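You operate a simulated robot arm through the tools that you are given. There is no shell and no other tool.

Carry out the task below with a simulated robot arm. There is one attempt and no reset: what you move stays moved.

TASK
Move the orange lamp to the middle of the low bar and plug it into the white outlet.
Fine: outlet switch off while plugging, on at the end. Where these are worked on the way, their far stop is far enough and under half their travel is too little: outlet switch.

Only the result counts: the job must be done as asked and must still hold three seconds after the hand-in. Knocking over, shifting, dropping, spilling or breaking anything else fails it.

THE ROBOT
A 6-joint arm with a two-finger gripper, fixed in place. Base frame: the origin is on the floor under the middle of its stand, x ahead of it, y to its left, z up. Units: m, rad, N and s.
With the tool pointing down near the work surface it reaches from about 0.14 to 0.66 m from the base axis. Its first joint turns from -1.152 to 1.152 rad. Payload 2.45 kg.
Tool frame: the origin (TCP) lies between the finger pads and is the grasp point; the fingertips stand 0.03 m ahead of it; z points along the fingers, y is the line along which they close. The gripper opens to 0.106 m; its body begins 0.079 m behind the TCP.
Orientation is told as [roll, pitch, yaw] about the base's x, y, z axes, in that order, counted from this pose: with the fingers straight down and closing along the base's y, the tool's x points along the base's -x, its y along +y and its z along -z.

THE INTERFACE
- The arm moves only by the tool play_rows. Its argument "motion" is a list of rows, each a list of 6 numbers: the shift along the base's x, y, z in units of 30 mm (1.0 is 30 mm), then the turn, a rotation vector about the base's x, y, z in units of 5 degrees (1.0 is 5 degrees). In form: [[tx, ty, tz, wx, wy, wz], ...]. A call has 1 to 20 rows; each row shifts and turns the commanded pose from where the row before left it. "claw" is the opening, from 0 (shut) to 1 (fully open), set as the call begins (left out, the last holds). A call with a number of a shift or a turn outside -1 to 1 is refused whole. Rows are played at 5 a second. More than 0.05 m and 0.15 rad between two rows, or a gripper value outside its range, and nothing of the call is played. Where a pose cannot be reached the arm comes as near as it can. A force on the tool above 40 N (or 10 N above the force at the start of the call, whichever is more), or a blocked arm, ends the call early, and 0.2 s more pass. Each finger travels about 0.153 m/s and halts on what it meets, pressing with about 35 N; the grip force reading is that of the motor and also rises with nothing between the fingers. The clock runs only during rows and for 0.2 s after the last one: add rows that do not move to give the fingers time. The reply holds the time, the measured pose of the TCP, the force on the tool along the base axes, the opening and the grip force, in the units named above and with some noise, with the torque about the TCP (base axes, N m) and any sound that the robot's microphone picked up.
- Cameras (640 x 400 px; columns grow to the right, rows downward): "scene" is fixed at [0.0756, 0.4493, 1.3907]; the picture's right is [-0.38, -0.93, 0.00], its down [-0.63, 0.26, -0.73] and it looks along [0.68, -0.28, -0.68] (base axes); focal length 214 px, centre (320, 200). "wrist" rides on the gripper at [0.076, -0.002, -0.106] in the tool frame; the picture's right is [0.02, 1.00, 0.00], its down [-0.78, 0.02, -0.62] and it looks along [-0.62, 0.01, 0.78] (tool axes); focal length 247 px, centre (320, 200). There is no depth. A picture from a camera that has moved, and an enlarged one, comes with that camera's place and axes in the base frame and with its lens.
- snapshot(camera): a new picture of that camera. The clock stands still meanwhile.
- inspect(camera, box): a new picture of the part [left, top, right, bottom] of that camera's present view, enlarged. The clock stands still meanwhile.
- sign_off(): hands the job in; it is judged then, once.

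Places have to be worked out from the pictures, the camera data and where the tool is seen. Open the gripper and draw the arm clear of the work before you hand the job in, unless the task says otherwise.

The tools are called after ">>>" as name(argument=value, ...) on one line, values as JSON. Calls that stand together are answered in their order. play_rows: Moves the arm, as the interface text tells. Its arguments: {"type":"object","properties":{"motion":{"type":"array"},"claw":{"type":"number"}},"required":["motion"]} The other tools are called the same way: snapshot (camera) takes a picture; inspect (camera, box) takes an enlarged picture of a part of a camera's view; sign_off () hands the job in.

At the start:

```text
clock: 0.0
ee_pos: [0.2704, 0.0225, 1.3677]
ee_rot: [0.002, 0.0, 0.002]
force: [-0.1, -0.7, -0.5]
wrist_torque: [0.0, 0.01, 0.0]
grip_width: 0.106
gripper_force: 0.0
```

scene: 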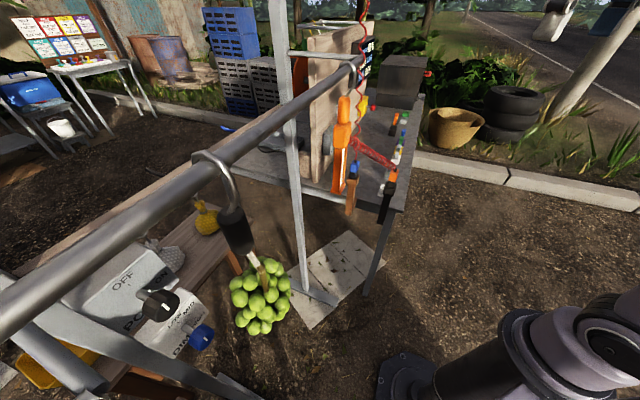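
wrist: 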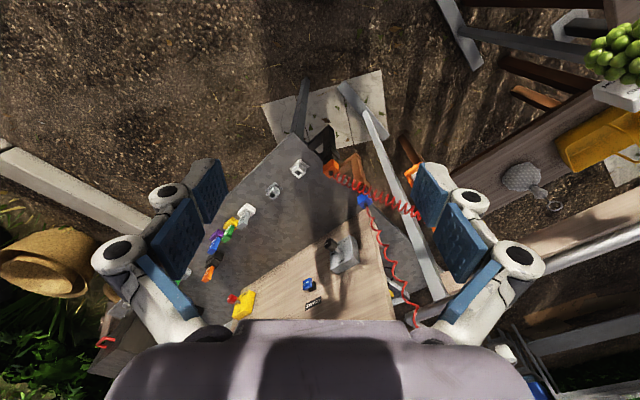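

I begin by looking closer at the scene to find the lamp, the bars, and the outlet.

>>> inspect(camera="scene", box=[240, 0, 460, 220])

>>> inspect(camera="wrist", box=[200, 60, 460, 330])

>>> inspect(camera="scene", box=[0, 180, 320, 400])

```text
1.82 times, centred on (350, 110) of scene
camera zoom: at [0.0756, 0.4493, 1.3907], right [-0.38, -0.93, 0.0], down [-0.63, 0.26, -0.73], along [0.68, -0.28, -0.68], focal length 390 px, centre (266, 364)
```

zoom: 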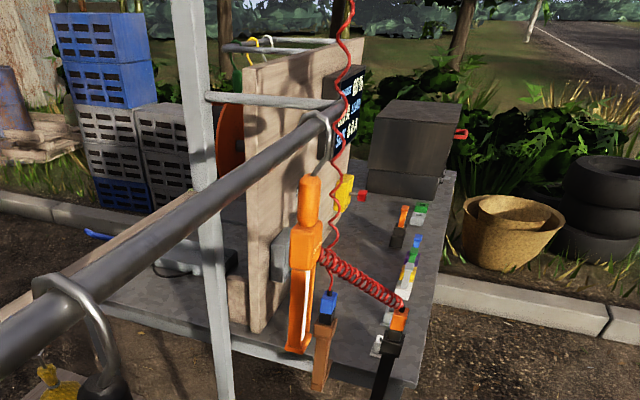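

```text
1.48 times, centred on (330, 195) of wrist
camera zoom: at [0.1958, 0.0193, 1.4738], right [-0.02, 1.0, 0.0], down [0.78, 0.02, 0.62], along [0.62, 0.01, -0.78], focal length 366 px, centre (305, 207)
```

zoom: 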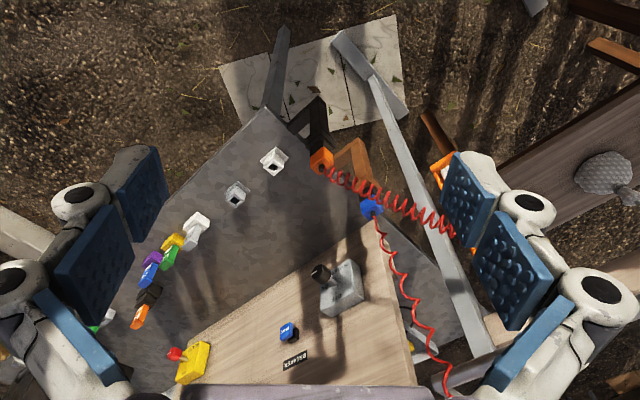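

```text
1.82 times, centred on (160, 290) of scene
camera zoom: at [0.0756, 0.4493, 1.3907], right [-0.38, -0.93, 0.0], down [-0.63, 0.26, -0.73], along [0.68, -0.28, -0.68], focal length 390 px, centre (611, 36)
```

zoom: 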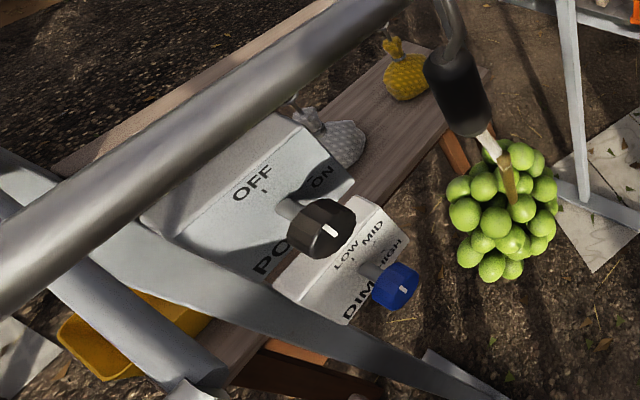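

I zoom in further on the orange lamp, the outlets, and the colored items to identify them.

>>> inspect(camera="scene", box=[320, 70, 420, 230])

>>> inspect(camera="wrist", box=[240, 130, 340, 230])

>>> inspect(camera="wrist", box=[290, 130, 450, 330])

>>> inspect(camera="scene", box=[280, 0, 400, 100])

```text
2.50 times, centred on (370, 150) of scene
camera zoom: at [0.0756, 0.4493, 1.3907], right [-0.38, -0.93, 0.0], down [-0.63, 0.26, -0.73], along [0.68, -0.28, -0.68], focal length 536 px, centre (195, 325)
```

zoom: 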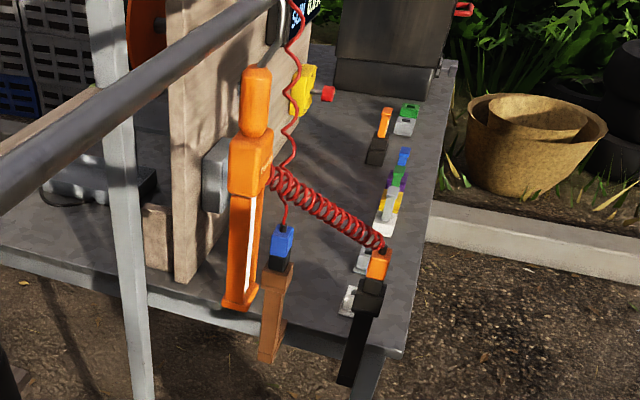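

```text
4.00 times, centred on (290, 180) of wrist
camera zoom: at [0.1958, 0.0193, 1.4738], right [-0.02, 1.0, 0.0], down [0.78, 0.02, 0.62], along [0.62, 0.01, -0.78], focal length 988 px, centre (440, 280)
```

zoom: 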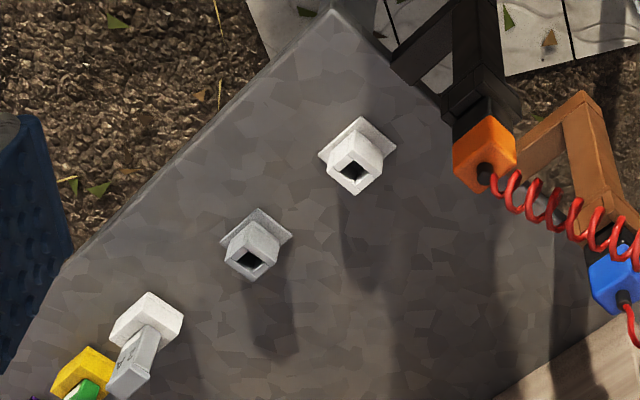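

```text
2.00 times, centred on (370, 230) of wrist
camera zoom: at [0.1958, 0.0193, 1.4738], right [-0.02, 1.0, 0.0], down [0.78, 0.02, 0.62], along [0.62, 0.01, -0.78], focal length 494 px, centre (220, 140)
```

zoom: 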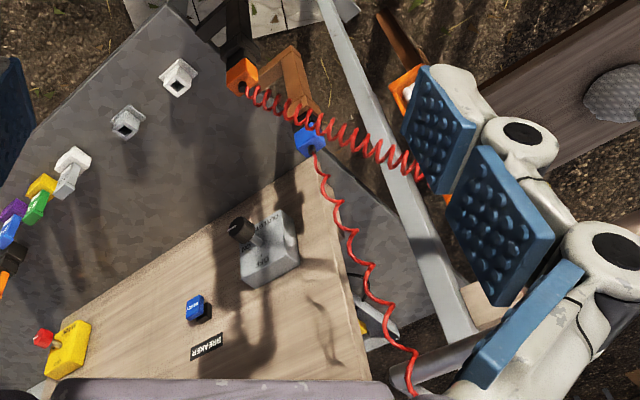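

```text
4.00 times, centred on (340, 50) of scene
camera zoom: at [0.0756, 0.4493, 1.3907], right [-0.38, -0.93, 0.0], down [-0.63, 0.26, -0.73], along [0.68, -0.28, -0.68], focal length 858 px, centre (240, 800)
```

zoom: 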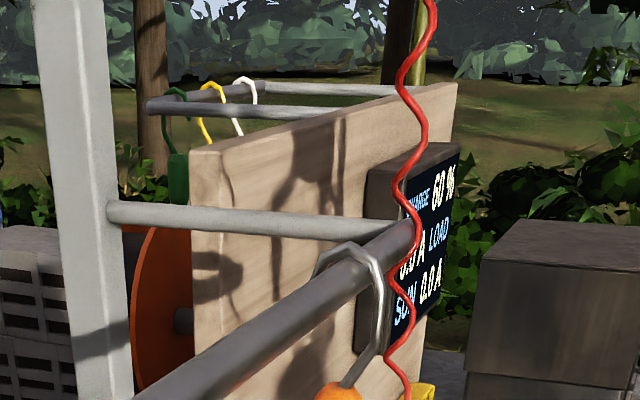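

The orange lamp hangs by a hook on a sloping-looking bar; its orange plug sits in a black holder at the table edge. I turn the wrist to the left by about 50° (free air at this height) to see the bars and the bench from another angle.

>>> play_rows(motion=[[0, 0, 0, 0, 0, 1], [0, 0, 0, 0, 0, 1], [0, 0, 0, 0, 0, 1], [0, 0, 0, 0, 0, 1], [0, 0, 0, 0, 0, 1], [0, 0, 0, 0, 0, 1], [0, 0, 0, 0, 0, 1], [0, 0, 0, 0, 0, 1], [0, 0, 0, 0, 0, 1]])

>>> snapshot(camera="wrist")

>>> snapshot(camera="scene")

```text
clock: 2.0
ee_pos: [0.271, 0.0213, 1.3678]
ee_rot: [0.0, 0.0, 0.787]
force: [-0.9, 0.4, 0.1]
wrist_torque: [-0.02, -0.02, -0.01]
grip_width: 0.1062
gripper_force: 0.1
```

```text
taken
camera wrist: at [0.2194, -0.0348, 1.4734], right [-0.72, 0.69, 0.0], down [0.54, 0.57, 0.62], along [0.43, 0.45, -0.78], focal length 247 px, centre (320, 200)
```

wrist: 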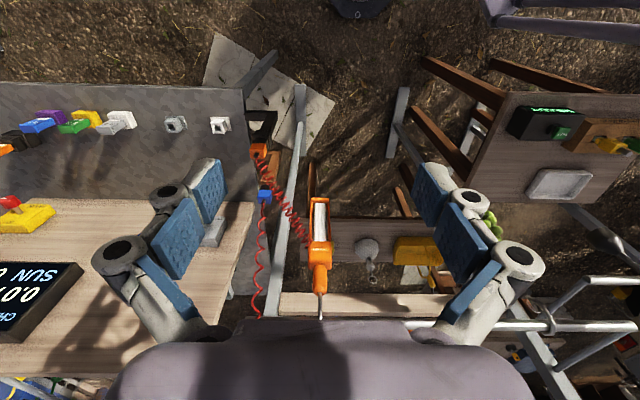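

```text
taken
```

scene: 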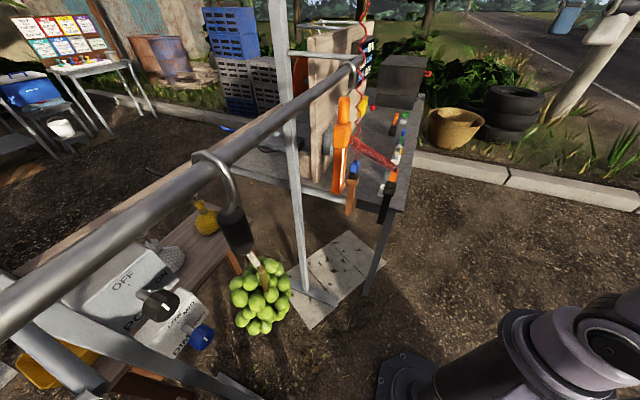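

The frame is aligned at about 45°: the main bar runs at roughly u≈0.49 m, z≈1.30 with the lamp hook near (0.457, 0.214). I tilt the tool up 30° to see the bars head-on and check whether there is a second lower bar.

>>> play_rows(motion=[[0, 0, 0, 0.7, -0.7, 0], [0, 0, 0, 0.7, -0.7, 0], [0, 0, 0, 0.7, -0.7, 0], [0, 0, 0, 0.7, -0.7, 0], [0, 0, 0, 0.7, -0.7, 0], [0, 0, 0, 0.7, -0.7, 0]])

>>> snapshot(camera="wrist")

```text
clock: 3.4
ee_pos: [0.2695, 0.0211, 1.3682]
ee_rot: [-0.002, -0.519, 0.787]
force: [-0.3, -0.9, -0.5]
wrist_torque: [-0.04, 0.0, -0.01]
grip_width: 0.1058
gripper_force: 0.1
```

```text
taken
camera wrist: at [0.1892, -0.065, 1.4219], right [-0.72, 0.69, -0.01], down [0.25, 0.27, 0.93], along [0.65, 0.67, -0.37], focal length 247 px, centre (320, 200)
```

wrist: 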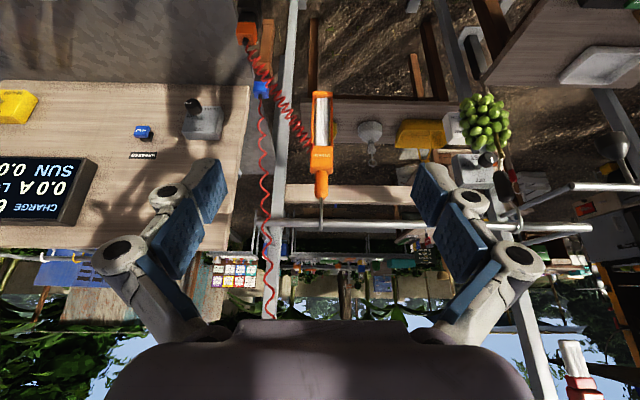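

The picture is upside down (image-down is world-up). I zoom into the bar region, the right bracket, and the boxes.

>>> inspect(camera="wrist", box=[420, 60, 640, 280])

>>> inspect(camera="wrist", box=[220, 0, 460, 260])

>>> inspect(camera="wrist", box=[0, 60, 260, 300])

```text
1.82 times, centred on (530, 170) of wrist
camera zoom: at [0.1892, -0.065, 1.4219], right [-0.72, 0.69, -0.01], down [0.25, 0.27, 0.93], along [0.65, 0.67, -0.37], focal length 449 px, centre (-62, 254)
```

zoom: 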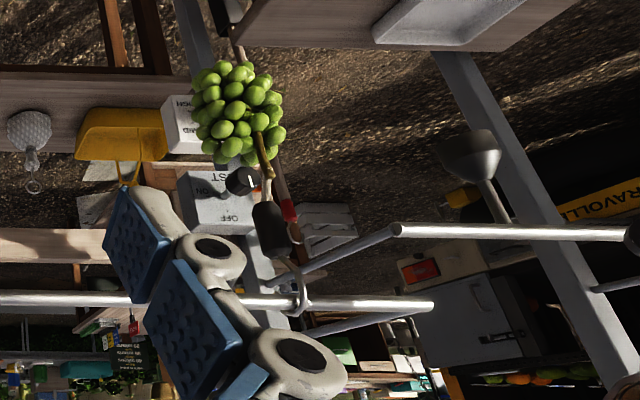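

```text
1.54 times, centred on (340, 130) of wrist
camera zoom: at [0.1892, -0.065, 1.4219], right [-0.72, 0.69, -0.01], down [0.25, 0.27, 0.93], along [0.65, 0.67, -0.37], focal length 380 px, centre (289, 308)
```

zoom: 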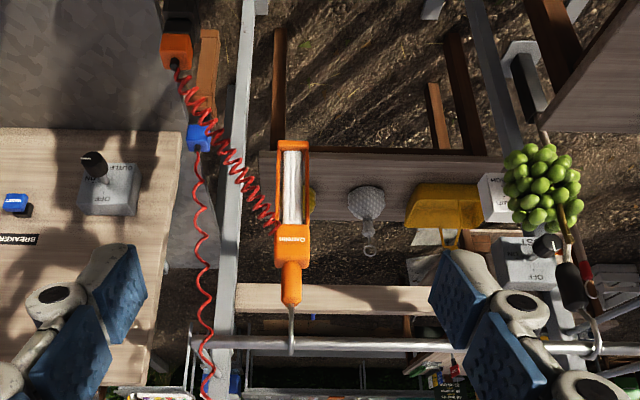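

```text
1.67 times, centred on (130, 180) of wrist
camera zoom: at [0.1892, -0.065, 1.4219], right [-0.72, 0.69, -0.01], down [0.25, 0.27, 0.93], along [0.65, 0.67, -0.37], focal length 412 px, centre (637, 233)
```

zoom: 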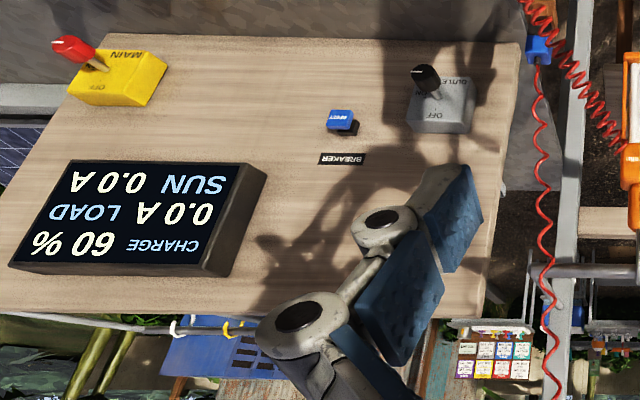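

The board shows MAIN (yellow), BREAKER RESET (blue), and the grey OUTLET lever switch. A second tube is visible to the left (picture right); I turn further left and raise a bit to see it.

>>> play_rows(motion=[[0, 0, 0, 0, 0, 1], [0, 0, 0, 0, 0, 1], [0, 0, 0, 0, 0, 1], [0, 0, 0, 0, 0, 1], [0, 0, 0, 0, 0, 1], [0, 0, 0, 0, 0, 1], [0, 0, 0, 0, 0, 1]])

>>> snapshot(camera="wrist")

>>> inspect(camera="wrist", box=[230, 50, 560, 290])

>>> snapshot(camera="scene")

```text
clock: 5.0
ee_pos: [0.2705, 0.0212, 1.3673]
ee_rot: [0.0, -0.517, 1.399]
force: [-0.3, 0.9, -0.2]
wrist_torque: [0.0, 0.0, 0.02]
grip_width: 0.1058
gripper_force: 0.0
```

```text
taken
camera wrist: at [0.2532, -0.0967, 1.4216], right [-0.99, 0.15, -0.01], down [0.05, 0.37, 0.93], along [0.15, 0.92, -0.37], focal length 247 px, centre (320, 200)
```

wrist: 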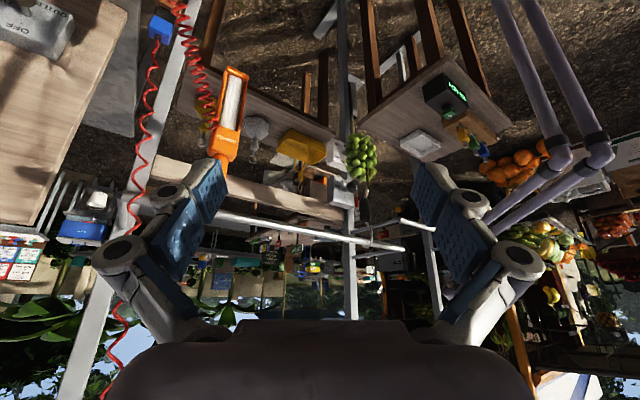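

```text
1.67 times, centred on (395, 170) of wrist
camera zoom: at [0.2532, -0.0967, 1.4216], right [-0.99, 0.15, -0.01], down [0.05, 0.37, 0.93], along [0.15, 0.92, -0.37], focal length 412 px, centre (195, 250)
```

zoom: 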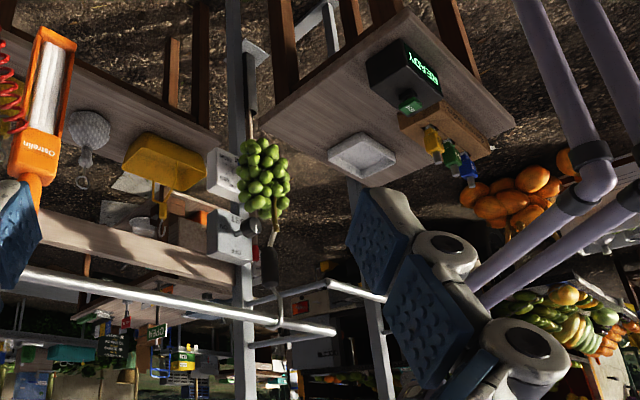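

```text
taken
```

scene: 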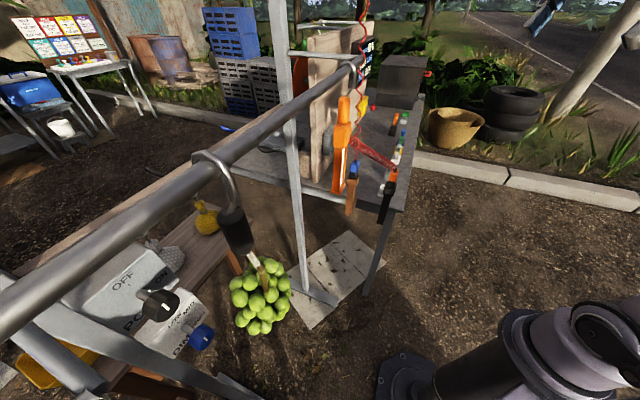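

A second bar seems to start left of the middle post. I shift the arm left along the frame (staying well on the robot's side of the bars) to view it.

>>> play_rows(motion=[[-0.6, 0.6, 0, 0, 0, 0], [-0.6, 0.6, 0, 0, 0, 0], [-0.6, 0.6, 0, 0, 0, 0], [-0.6, 0.6, 0, 0, 0, 0], [-0.6, 0.6, 0, 0, 0, 0], [-0.4, 0.6, 0, 0, 0, 0]])

>>> snapshot(camera="wrist")

>>> snapshot(camera="scene")

```text
clock: 6.4
ee_pos: [0.1677, 0.1288, 1.3674]
ee_rot: [0.001, -0.52, 1.397]
force: [-0.3, -0.2, 0.6]
wrist_torque: [0.05, -0.01, 0.01]
grip_width: 0.1061
gripper_force: 0.0
```

```text
taken
camera wrist: at [0.1503, 0.0114, 1.4218], right [-0.99, 0.16, -0.01], down [0.05, 0.37, 0.93], along [0.15, 0.92, -0.37], focal length 247 px, centre (320, 200)
```

wrist: 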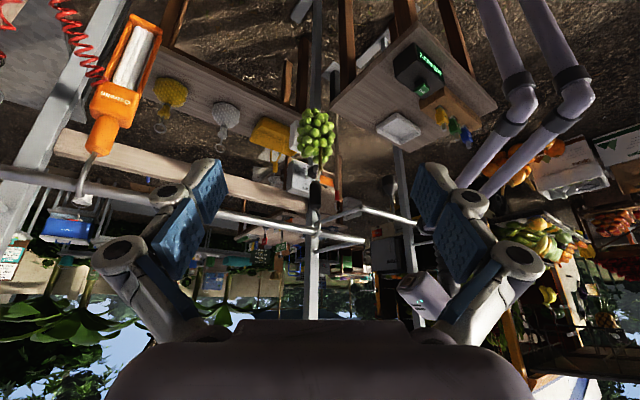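

```text
taken
```

scene: 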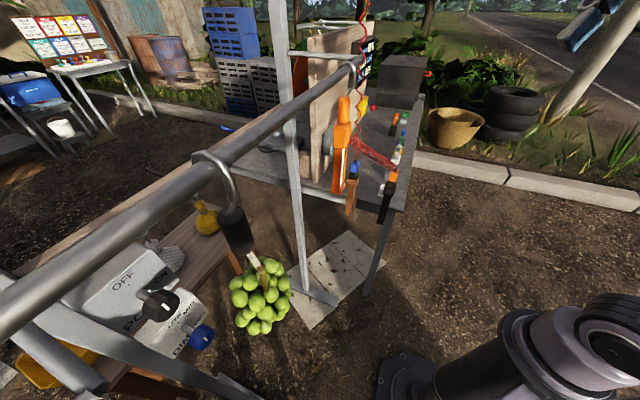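

I zoom in on the junction of bars at the middle post.

>>> inspect(camera="wrist", box=[200, 90, 460, 290])

>>> inspect(camera="wrist", box=[40, 90, 240, 250])

>>> inspect(camera="wrist", box=[360, 20, 500, 160])

```text
2.00 times, centred on (330, 190) of wrist
camera zoom: at [0.1503, 0.0114, 1.4218], right [-0.99, 0.16, -0.01], down [0.05, 0.37, 0.93], along [0.15, 0.92, -0.37], focal length 494 px, centre (300, 220)
```

zoom: 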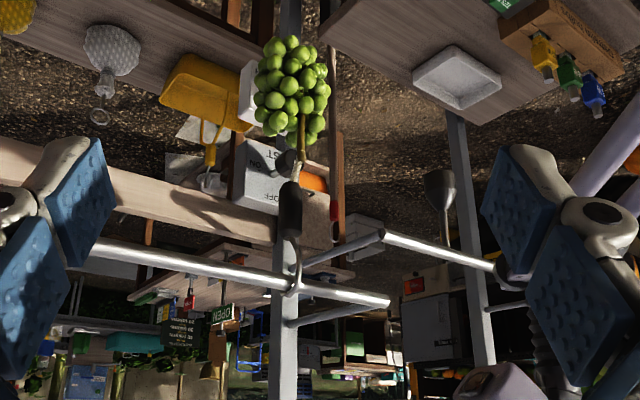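

```text
2.50 times, centred on (140, 170) of wrist
camera zoom: at [0.1503, 0.0114, 1.4218], right [-0.99, 0.16, -0.01], down [0.05, 0.37, 0.93], along [0.15, 0.92, -0.37], focal length 617 px, centre (770, 275)
```

zoom: 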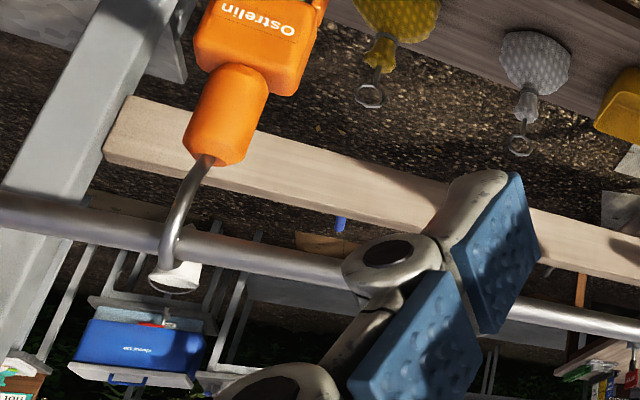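

```text
2.86 times, centred on (430, 90) of wrist
camera zoom: at [0.1503, 0.0114, 1.4218], right [-0.99, 0.16, -0.01], down [0.05, 0.37, 0.93], along [0.15, 0.92, -0.37], focal length 706 px, centre (6, 514)
```

zoom: 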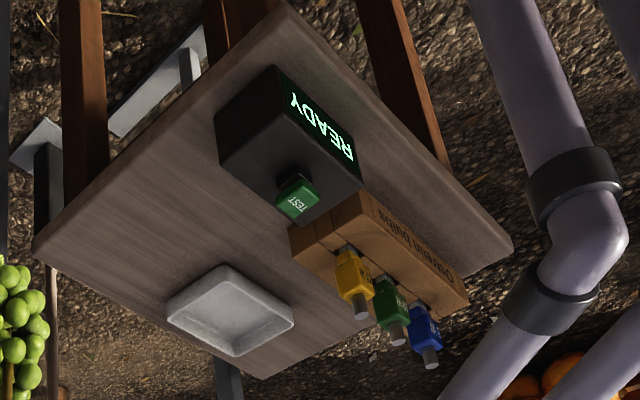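

I triangulated: main bar z≈1.306, a second lower bar z≈1.225 starting at about (0.14, 0.57). I turn the camera further left to see its full extent and whatever hangs on it.

>>> play_rows(motion=[[0, 0, 0, 0, 0, 1], [0, 0, 0, 0, 0, 1], [0, 0, 0, 0, 0, 1], [0, 0, 0, 0, 0, 1], [0, 0, 0, 0, 0, 1], [0, 0, 0, 0, 0, 1], [0, 0, 0, 0, 0, 1]])

>>> snapshot(camera="wrist")

>>> inspect(camera="wrist", box=[200, 90, 440, 290])

```text
clock: 8.0
ee_pos: [0.1694, 0.1281, 1.3677]
ee_rot: [-0.001, -0.518, 2.008]
force: [1.2, 0.0, -0.5]
wrist_torque: [-0.01, 0.03, 0.01]
grip_width: 0.1061
gripper_force: 0.1
```

```text
taken
camera wrist: at [0.2229, 0.0211, 1.4222], right [-0.9, -0.44, -0.01], down [-0.17, 0.33, 0.93], along [-0.41, 0.83, -0.37], focal length 247 px, centre (320, 200)
```

wrist: 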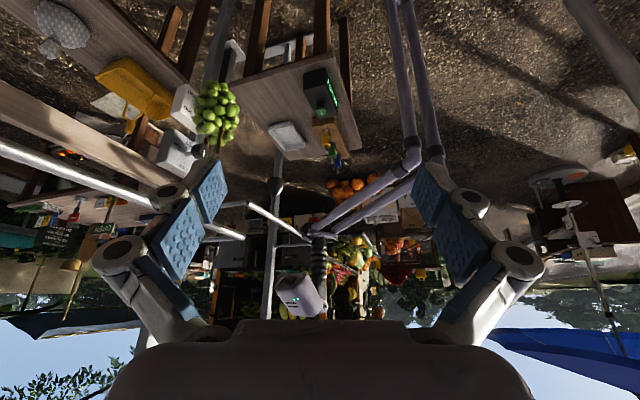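

```text
2.00 times, centred on (320, 190) of wrist
camera zoom: at [0.2229, 0.0211, 1.4222], right [-0.9, -0.44, -0.01], down [-0.17, 0.33, 0.93], along [-0.41, 0.83, -0.37], focal length 494 px, centre (320, 220)
```

zoom: 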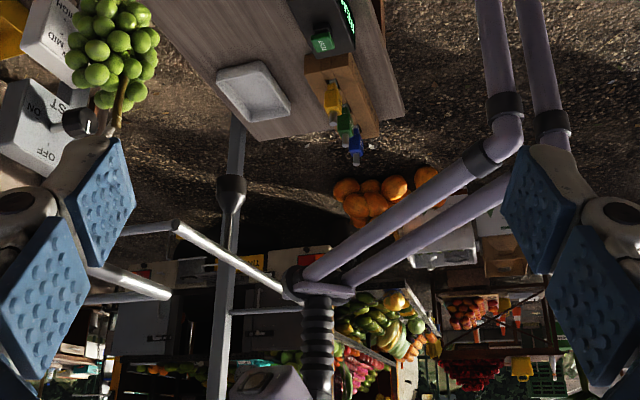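

The second bar's middle would be near (0.0, 0.69), seemingly outside the joint range, so I need to be sure which bar is "low". I turn back to 45° and tilt up to see whether there is a higher bar overhead.

>>> play_rows(motion=[[0, 0, 0, 0, 0, -1], [0, 0, 0, 0, 0, -1], [0, 0, 0, 0, 0, -1], [0, 0, 0, 0, 0, -1], [0, 0, 0, 0, 0, -1], [0, 0, 0, 0, 0, -1], [0, 0, 0, 0, 0, -1], [0, 0, 0, 0, 0, -1], [0, 0, 0, 0, 0, -1], [0, 0, 0, 0, 0, -1], [0, 0, 0, 0, 0, -1], [0, 0, 0, 0, 0, -1], [0, 0, 0, 0, 0, -1], [0, 0, 0, 0, 0, -1]])

>>> play_rows(motion=[[0, 0, 0, 0.7, -0.7, 0], [0, 0, 0, 0.7, -0.7, 0], [0, 0, 0, 0.7, -0.7, 0], [0, 0, 0, 0.7, -0.7, 0], [0, 0, 0, 0.7, -0.7, 0], [0, 0, 0, 0.7, -0.7, 0], [0, 0, 0, 0.7, -0.7, 0], [0, 0, 0, 0.7, -0.7, 0]])

>>> snapshot(camera="wrist")

```text
clock: 11.0
ee_pos: [0.168, 0.1291, 1.3681]
ee_rot: [0.0, -0.518, 0.783]
force: [-0.9, 0.2, 1.2]
wrist_torque: [-0.03, -0.01, 0.0]
grip_width: 0.1061
gripper_force: 0.1
```

```text
clock: 12.8
ee_pos: [0.173, 0.1251, 1.3768]
ee_rot: [-0.005, -1.21, 0.792]
force: [-0.3, -0.3, -0.6]
wrist_torque: [0.01, 0.02, -0.01]
grip_width: 0.1058
gripper_force: 0.0
out of reach, approached as far as the arm can: row 8
```

```text
taken
camera wrist: at [0.0864, 0.0336, 1.3417], right [-0.71, 0.7, -0.02], down [-0.23, -0.2, 0.95], along [0.66, 0.68, 0.31], focal length 247 px, centre (320, 200)
```

wrist: 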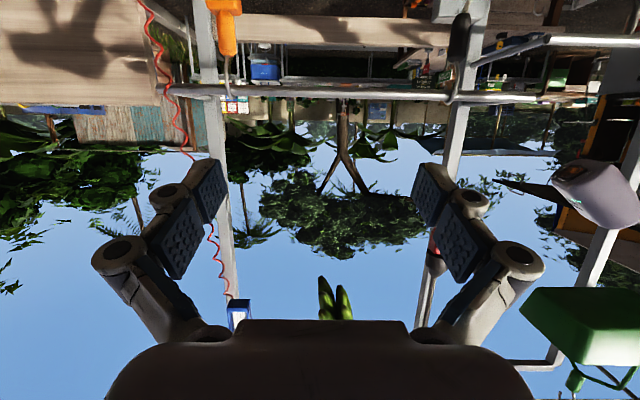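

There are objects overhead (blue lamp at the top of the red cord, a green shade, bananas), so there is a higher bar above. I raise the arm and tilt further to see it.

>>> play_rows(motion=[[0.3, 0.2, 0.8, 0, 0, 0], [0.3, 0.2, 0.8, 0, 0, 0], [0.3, 0.2, 0.8, 0, 0, 0], [0, 0, 0.8, 0, 0, 0], [0, 0, 0.8, 0, 0, 0], [0, 0, 0.8, 0, 0, 0]])

>>> snapshot(camera="wrist")

```text
clock: 14.2
ee_pos: [0.2235, 0.1401, 1.4827]
ee_rot: [0.002, -1.211, 0.786]
force: [1.4, 0.1, -0.3]
wrist_torque: [0.0, -0.04, 0.01]
grip_width: 0.106
gripper_force: 0.0
out of reach, approached as far as the arm can: row 4, 5, 6
```

```text
taken
camera wrist: at [0.137, 0.049, 1.4476], right [-0.71, 0.7, -0.02], down [-0.23, -0.21, 0.95], along [0.66, 0.68, 0.31], focal length 247 px, centre (320, 200)
```

wrist: 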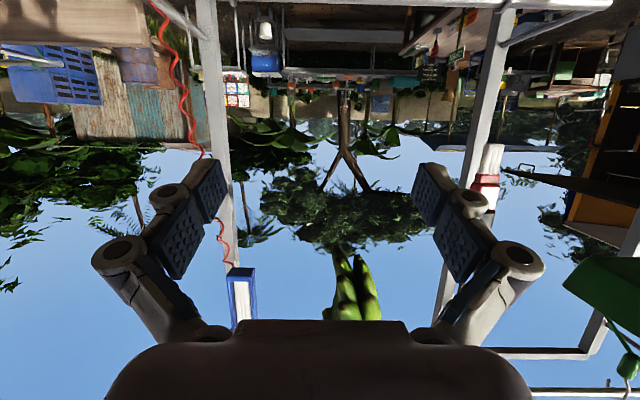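

I can see a blue lamp and bananas hung higher. I lower slightly and tilt up more to see the high bar itself.

>>> play_rows(motion=[[0.3, 0.3, -0.8, 0, 0, 0], [0.3, 0.3, -0.8, 0, 0, 0], [0.3, 0.3, -0.8, 0, 0, 0], [0, 0, 0, 0.7, -0.7, 0], [0, 0, 0, 0.7, -0.7, 0], [0, 0, 0, 0.7, -0.7, 0], [0, 0, 0, 0.7, -0.7, 0]])

>>> snapshot(camera="wrist")

```text
clock: 15.8
ee_pos: [0.2507, 0.1654, 1.4093]
ee_rot: [-0.011, -1.556, 0.796]
force: [0.0, -0.3, -0.4]
wrist_torque: [-0.01, 0.0, -0.02]
grip_width: 0.1061
gripper_force: 0.0
```

```text
taken
camera wrist: at [0.1777, 0.0885, 1.3343], right [-0.71, 0.71, -0.02], down [-0.44, -0.42, 0.79], along [0.55, 0.57, 0.61], focal length 247 px, centre (320, 200)
```

wrist: 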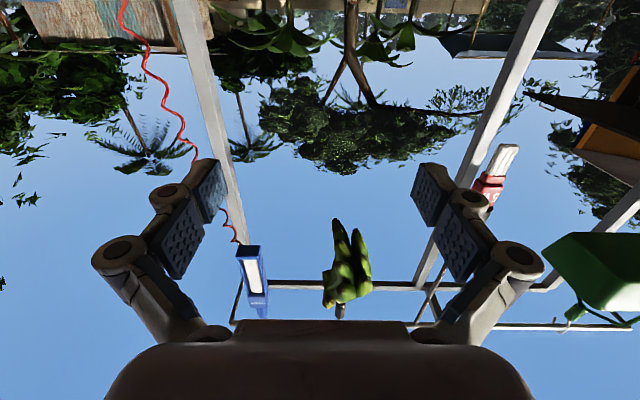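

Yes – a high bar exists at about z≈1.93 (blue lamp, bananas), so the reachable bar at z≈1.306 (orange lamp, green bunch) is the "low bar". Now I bring the tool back to pointing down and face the table to examine the outlets, plug holder and switch.

>>> play_rows(motion=[[0, 0, 0, -0.7, 0.7, 0], [0, 0, 0, -0.7, 0.7, 0], [0, 0, 0, -0.7, 0.7, 0], [0, 0, 0, -0.7, 0.7, 0], [0, 0, 0, -0.7, 0.7, 0], [0, 0, 0, -0.7, 0.7, 0], [0, 0, 0, -0.7, 0.7, 0], [0, 0, 0, -0.7, 0.7, 0], [0, 0, 0, -0.7, 0.7, 0], [0, 0, 0, -0.7, 0.7, 0], [0, 0, 0, -0.7, 0.7, 0], [0, 0, 0, -0.7, 0.7, 0], [0, 0, 0, -0.7, 0.7, 0], [0, 0, 0, -0.7, 0.7, 0], [0, 0, 0, -0.7, 0.7, 0], [0, 0, 0, -0.7, 0.7, 0], [0, 0, 0, -0.7, 0.7, 0]])

>>> play_rows(motion=[[0, -0.8, -0.5, 0, 0, -1], [0, -0.8, -0.5, 0, 0, -1], [0, -0.8, -0.5, 0, 0, -1], [0, -0.8, -0.5, 0, 0, -1], [0, -0.8, -0.5, 0, 0, -1], [0, -0.8, -0.5, 0, 0, -1], [0, -0.8, -0.5, 0, 0, -1], [0, -0.8, -0.5, 0, 0, -1], [0, 0, -0.5, 0, 0, -1]])

>>> snapshot(camera="wrist")

```text
clock: 19.4
ee_pos: [0.2493, 0.1655, 1.378]
ee_rot: [-0.001, -0.086, 0.784]
force: [0.4, -0.5, 0.4]
wrist_torque: [0.0, -0.01, -0.03]
grip_width: 0.106
gripper_force: 0.0
out of reach, approached as far as the arm can: row 13, 14, 15, 16, 17
```

```text
clock: 21.4
ee_pos: [0.2504, -0.0262, 1.2417]
ee_rot: [0.0, -0.087, 0.0]
force: [1.1, -0.7, -0.3]
wrist_torque: [0.02, 0.0, -0.02]
grip_width: 0.106
gripper_force: 0.2
```

```text
taken
camera wrist: at [0.1671, -0.0279, 1.3405], right [-0.02, 1.0, 0.0], down [0.73, 0.02, 0.69], along [0.69, 0.01, -0.73], focal length 247 px, centre (320, 200)
```

wrist: 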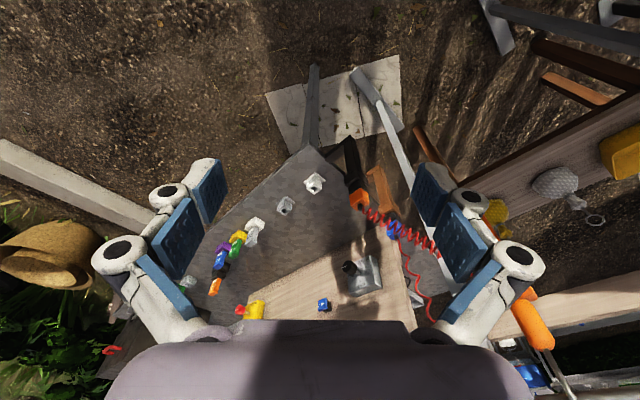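

Now I zoom on the plug holder, the white outlet and the switch from here.

>>> inspect(camera="wrist", box=[300, 120, 460, 260])

>>> inspect(camera="wrist", box=[180, 150, 340, 310])

>>> inspect(camera="wrist", box=[300, 220, 440, 330])

```text
2.86 times, centred on (380, 190) of wrist
camera zoom: at [0.1671, -0.0279, 1.3405], right [-0.02, 1.0, 0.0], down [0.73, 0.02, 0.69], along [0.69, 0.01, -0.73], focal length 706 px, centre (149, 229)
```

zoom: 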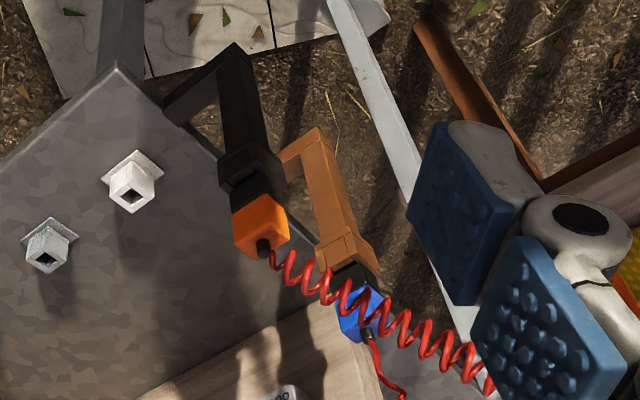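

```text
2.50 times, centred on (260, 230) of wrist
camera zoom: at [0.1671, -0.0279, 1.3405], right [-0.02, 1.0, 0.0], down [0.73, 0.02, 0.69], along [0.69, 0.01, -0.73], focal length 617 px, centre (470, 125)
```

zoom: 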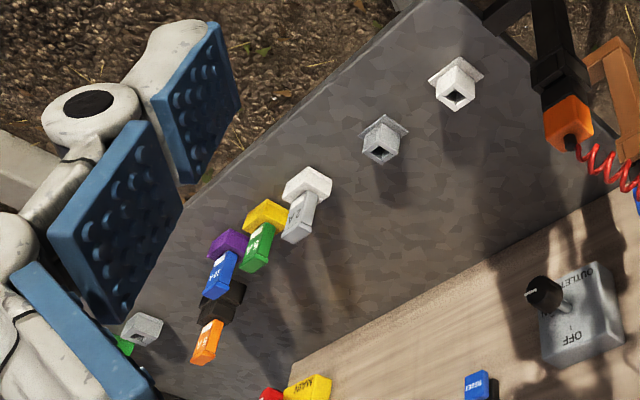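

```text
3.64 times, centred on (370, 275) of wrist
camera zoom: at [0.1671, -0.0279, 1.3405], right [-0.02, 1.0, 0.0], down [0.73, 0.02, 0.69], along [0.69, 0.01, -0.73], focal length 898 px, centre (138, -73)
```

zoom: 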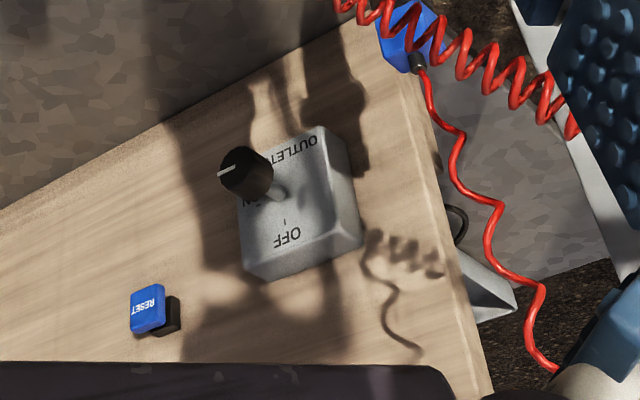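

I look at the switch knob at the highest zoom to read its pointer position.

>>> inspect(camera="wrist", box=[335, 245, 400, 305])

>>> inspect(camera="wrist", box=[340, 150, 410, 220])

>>> inspect(camera="scene", box=[300, 130, 380, 220])

>>> inspect(camera="scene", box=[330, 50, 430, 230])

```text
6.67 times, centred on (368, 275) of wrist
camera zoom: at [0.1671, -0.0279, 1.3405], right [-0.02, 1.0, 0.0], down [0.73, 0.02, 0.69], along [0.69, 0.01, -0.73], focal length 1646 px, centre (3, -300)
```

zoom: 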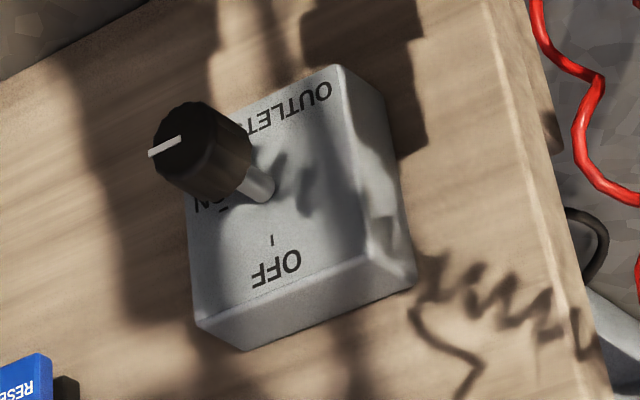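

```text
5.71 times, centred on (375, 185) of wrist
camera zoom: at [0.1671, -0.0279, 1.3405], right [-0.02, 1.0, 0.0], down [0.73, 0.02, 0.69], along [0.69, 0.01, -0.73], focal length 1411 px, centre (6, 286)
```

zoom: 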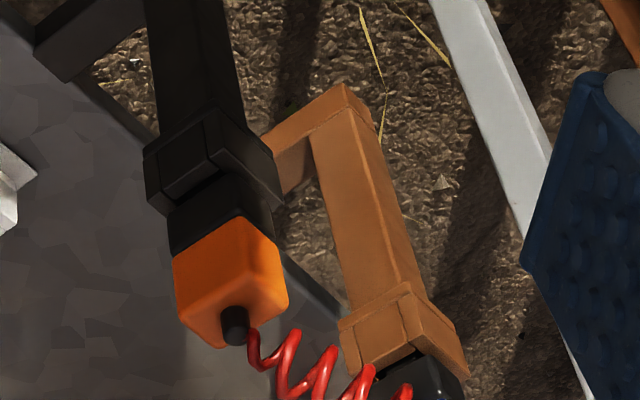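

```text
4.44 times, centred on (340, 175) of scene
camera zoom: at [0.0756, 0.4493, 1.3907], right [-0.38, -0.93, 0.0], down [-0.63, 0.26, -0.73], along [0.68, -0.28, -0.68], focal length 953 px, centre (231, 311)
```

zoom: 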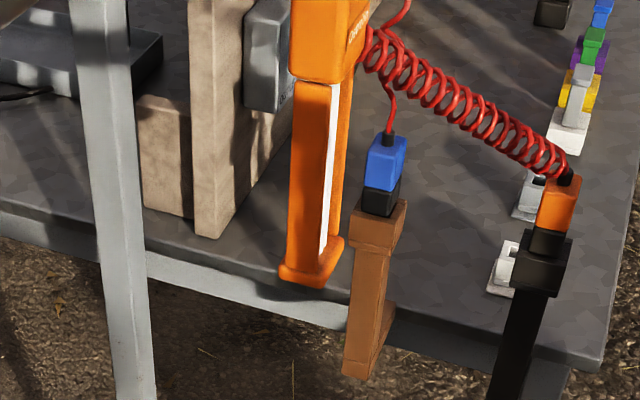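

```text
2.22 times, centred on (380, 140) of scene
camera zoom: at [0.0756, 0.4493, 1.3907], right [-0.38, -0.93, 0.0], down [-0.63, 0.26, -0.73], along [0.68, -0.28, -0.68], focal length 477 px, centre (187, 333)
```

zoom: 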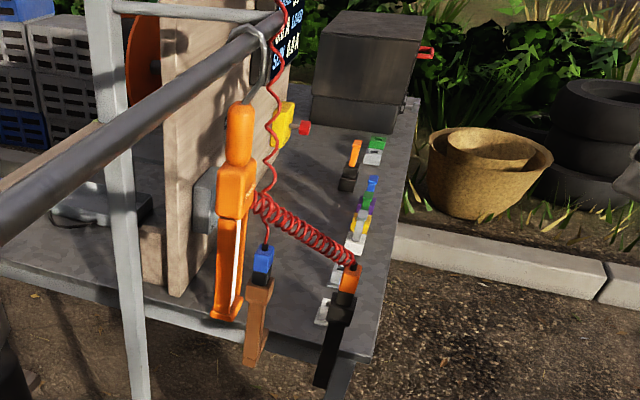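

The knob's white pointer points to the "ON" side (OFF is 90° counter-clockwise from it), so the outlet is currently ON and must be turned off before plugging. I move in front of the board with yaw 45° and some tilt to localise the knob precisely.

>>> play_rows(motion=[[0.6, -0.7, -0.2, 0, 0, 1], [0.6, -0.7, -0.2, 0, 0, 1], [0.6, -0.7, -0.2, 0, 0, 1], [0.6, -0.7, -0.2, 0, 0, 1], [0.6, -0.7, -0.2, 0, 0, 1], [0.6, -0.7, -0.2, 0, 0, 1], [0.6, -0.7, -0.2, 0, 0, 1], [0.6, -0.7, -0.2, 0, 0, 1], [0.6, -0.7, -0.2, 0, 0, 1], [0, 0, 0, 0.7, -0.7, 0], [0, 0, 0, 0.7, -0.7, 0], [0, 0, 0, 0.7, -0.7, 0], [0, 0, 0, 0.7, -0.7, 0], [0, 0, 0, 0.7, -0.7, 0], [0, 0, 0, 0.7, -0.7, 0]])

>>> snapshot(camera="wrist")

>>> snapshot(camera="scene")

```text
clock: 24.6
ee_pos: [0.4132, -0.2155, 1.1892]
ee_rot: [0.0, -0.607, 0.786]
force: [-0.3, 0.1, -0.5]
wrist_torque: [-0.01, 0.03, 0.03]
grip_width: 0.106
gripper_force: 0.0
```

```text
taken
camera wrist: at [0.3282, -0.3045, 1.2326], right [-0.72, 0.69, -0.01], down [0.19, 0.22, 0.96], along [0.67, 0.69, -0.29], focal length 247 px, centre (320, 200)
```

wrist: 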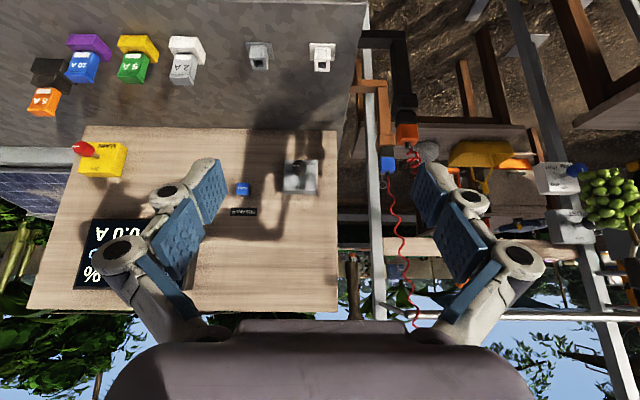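

```text
taken
```

scene: 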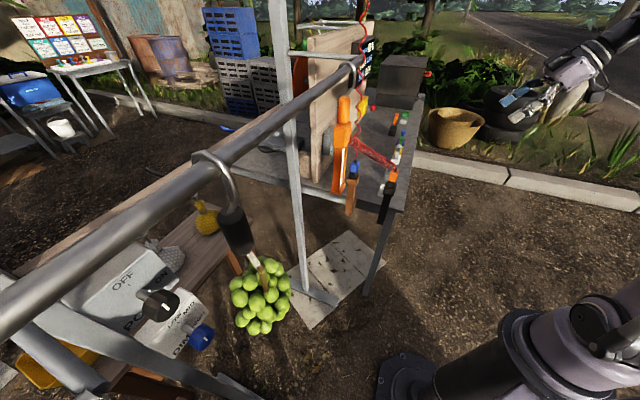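

Now I have a square-on view. I zoom in on the outlets, the switch, and the plug holders.

>>> inspect(camera="wrist", box=[150, 20, 350, 120])

>>> inspect(camera="wrist", box=[220, 130, 350, 230])

>>> inspect(camera="wrist", box=[340, 20, 460, 200])

>>> inspect(camera="wrist", box=[20, 20, 200, 120])

```text
3.20 times, centred on (250, 70) of wrist
camera zoom: at [0.3282, -0.3045, 1.2326], right [-0.72, 0.69, -0.01], down [0.19, 0.22, 0.96], along [0.67, 0.69, -0.29], focal length 790 px, centre (544, 616)
```

zoom: 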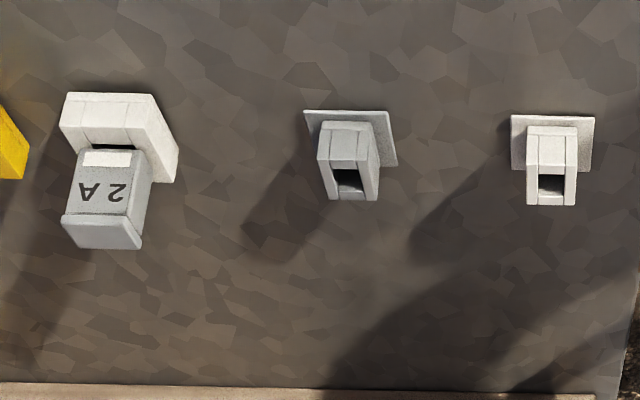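

```text
4.00 times, centred on (285, 180) of wrist
camera zoom: at [0.3282, -0.3045, 1.2326], right [-0.72, 0.69, -0.01], down [0.19, 0.22, 0.96], along [0.67, 0.69, -0.29], focal length 988 px, centre (460, 280)
```

zoom: 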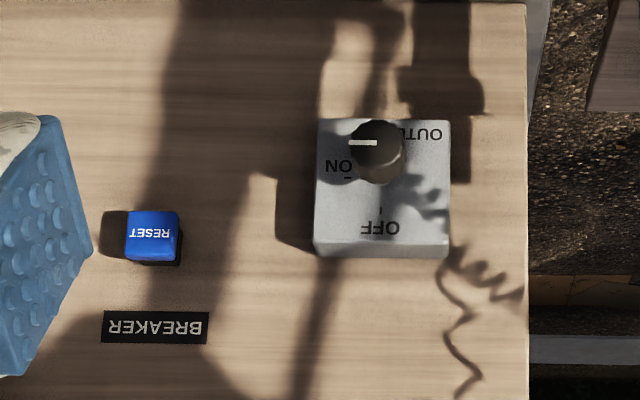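

```text
2.22 times, centred on (400, 110) of wrist
camera zoom: at [0.3282, -0.3045, 1.2326], right [-0.72, 0.69, -0.01], down [0.19, 0.22, 0.96], along [0.67, 0.69, -0.29], focal length 549 px, centre (142, 400)
```

zoom: 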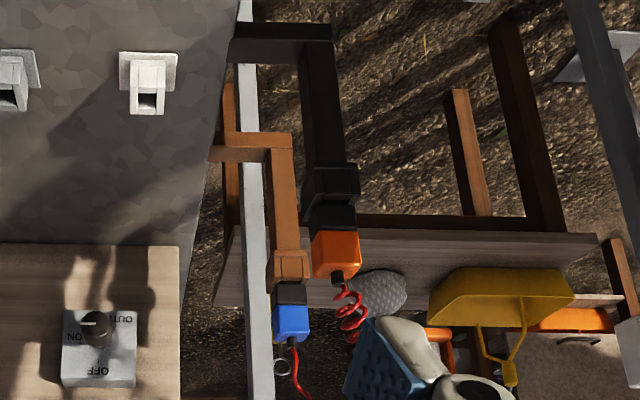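

```text
3.56 times, centred on (110, 70) of wrist
camera zoom: at [0.3282, -0.3045, 1.2326], right [-0.72, 0.69, -0.01], down [0.19, 0.22, 0.96], along [0.67, 0.69, -0.29], focal length 878 px, centre (1067, 662)
```

zoom: 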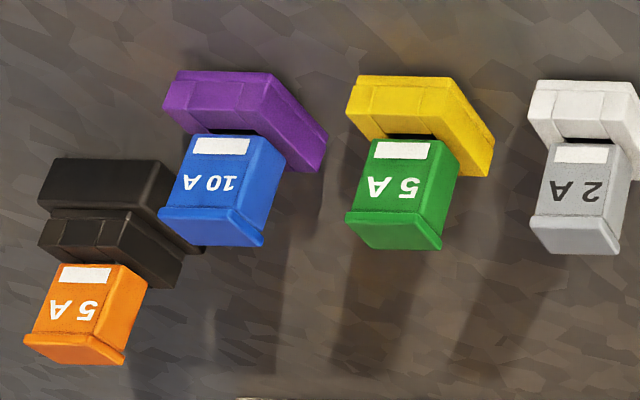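

The knob's front is at about (0.748, 0.053, 0.983); OFF is straight up, ON to the right (pointer at ON). I approach in front of it with the tool nearly horizontal and take a closer look.

>>> play_rows(motion=[[0.5, 0.3, -0.4, 0.7, -0.7, 0], [0.5, 0.3, -0.4, 0.7, -0.7, 0], [0.5, 0.3, -0.4, 0.7, -0.7, 0], [0.5, 0.3, -0.4, 0.7, -0.7, 0], [0.5, 0.3, -0.5, 0.7, -0.7, 0], [0.5, 0.3, -0.6, 0.7, -0.7, 0], [0.5, 0.3, -0.6, 0.7, -0.7, 0], [0.5, 0.3, -0.6, 0.7, -0.7, 0], [0.5, 0.3, -0.6, 0.7, -0.7, 0], [0.5, 0.3, -0.6, 0.7, -0.7, 0]])

>>> snapshot(camera="wrist")

>>> snapshot(camera="scene")

```text
clock: 26.8
ee_pos: [0.5623, -0.1257, 1.0354]
ee_rot: [0.001, -1.471, 0.785]
force: [0.3, 0.2, 0.6]
wrist_torque: [0.02, -0.04, 0.03]
grip_width: 0.1059
gripper_force: 0.1
```

```text
taken
camera wrist: at [0.4842, -0.2083, 0.9687], right [-0.71, 0.71, -0.02], down [-0.39, -0.37, 0.84], along [0.59, 0.6, 0.54], focal length 247 px, centre (320, 200)
```

wrist: 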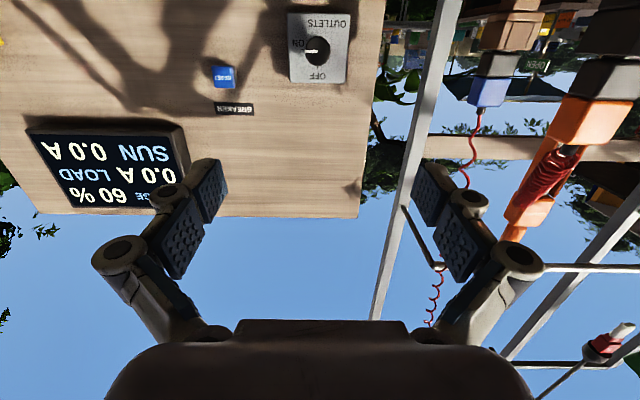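

```text
taken
```

scene: 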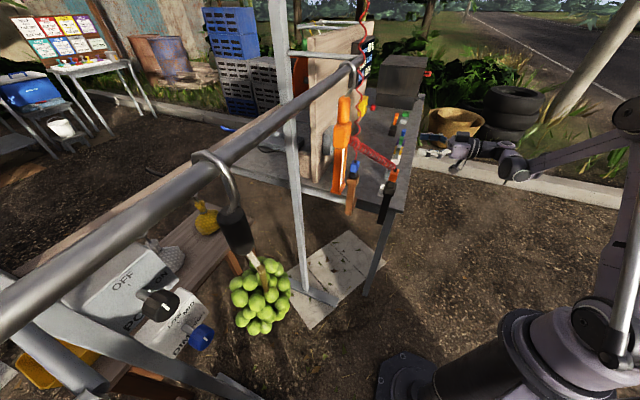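

I zoom onto the knob for precise localisation.

>>> inspect(camera="wrist", box=[270, 0, 370, 100])

>>> inspect(camera="wrist", box=[440, 0, 640, 260])

```text
4.00 times, centred on (320, 50) of wrist
camera zoom: at [0.4842, -0.2083, 0.9687], right [-0.71, 0.71, -0.02], down [-0.39, -0.37, 0.84], along [0.59, 0.6, 0.54], focal length 988 px, centre (320, 800)
```

zoom: 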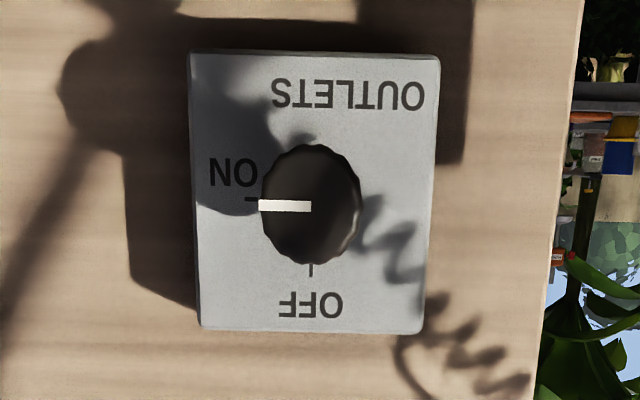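

```text
1.54 times, centred on (540, 130) of wrist
camera zoom: at [0.4842, -0.2083, 0.9687], right [-0.71, 0.71, -0.02], down [-0.39, -0.37, 0.84], along [0.59, 0.6, 0.54], focal length 380 px, centre (-18, 308)
```

zoom: 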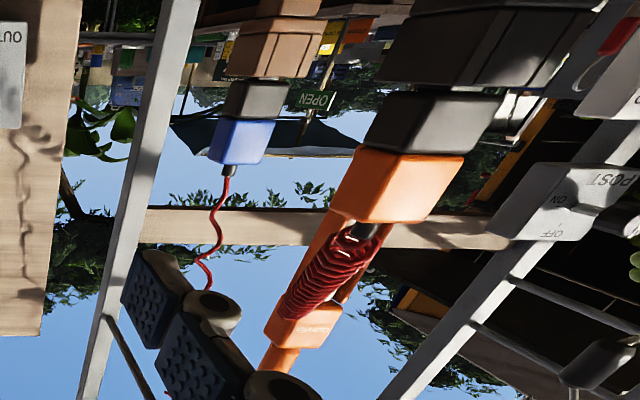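

The knob front centre is at u=0.570, v=-0.493, z=0.980 (x≈0.752, y≈0.054), diameter ≈0.03. I level the tool, roll it +45° about its axis, and approach to 6 cm in front of grasp.

>>> play_rows(motion=[[0, 0, 0, 0.4, -0.4, 0], [0, 0, 0, 0.4, -0.4, 0], [0.5, 0.48, -0.2, 0.7071, 0.7071, 0], [0.5, 0.48, -0.2, 0.7071, 0.7071, 0], [0.5, 0.48, -0.2, 0.7071, 0.7071, 0], [0.5, 0.48, -0.2, 0.7071, 0.7071, 0], [0.5, 0.48, -0.2, 0.7071, 0.7071, 0], [0.5, 0.48, -0.2, 0.7071, 0.7071, 0], [0.5, 0.48, -0.2, 0.7071, 0.7071, 0], [0.5, 0.48, -0.2, 0.7071, 0.7071, 0], [0.5, 0.48, -0.2, 0.7071, 0.7071, 0]], claw=0.75)

>>> snapshot(camera="wrist")

>>> snapshot(camera="scene")

```text
clock: 29.2
ee_pos: [0.6976, 0.0049, 0.9824]
ee_rot: [1.568, -0.782, -0.782]
force: [-0.3, 0.6, 0.7]
wrist_torque: [-0.01, 0.04, 0.01]
grip_width: 0.0795
gripper_force: 0.0
```

```text
taken
camera wrist: at [0.5865, -0.0338, 0.9269], right [-0.51, 0.51, 0.69], down [-0.05, -0.82, 0.57], along [0.86, 0.25, 0.45], focal length 247 px, centre (320, 200)
```

wrist: 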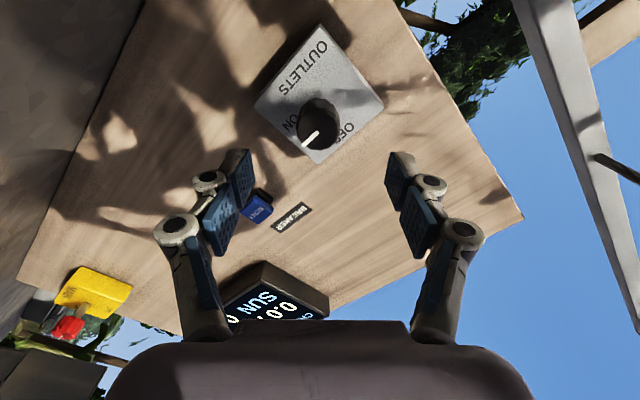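

```text
taken
```

scene: 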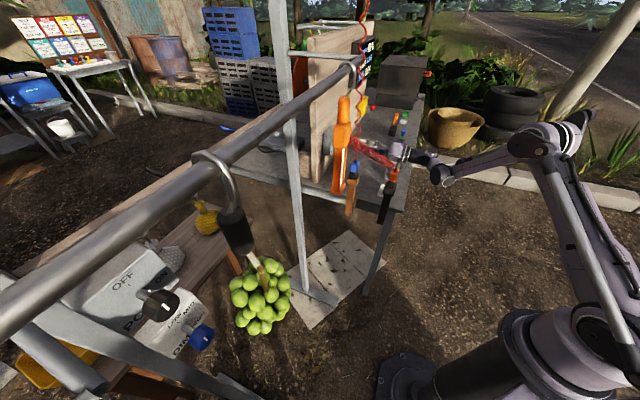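

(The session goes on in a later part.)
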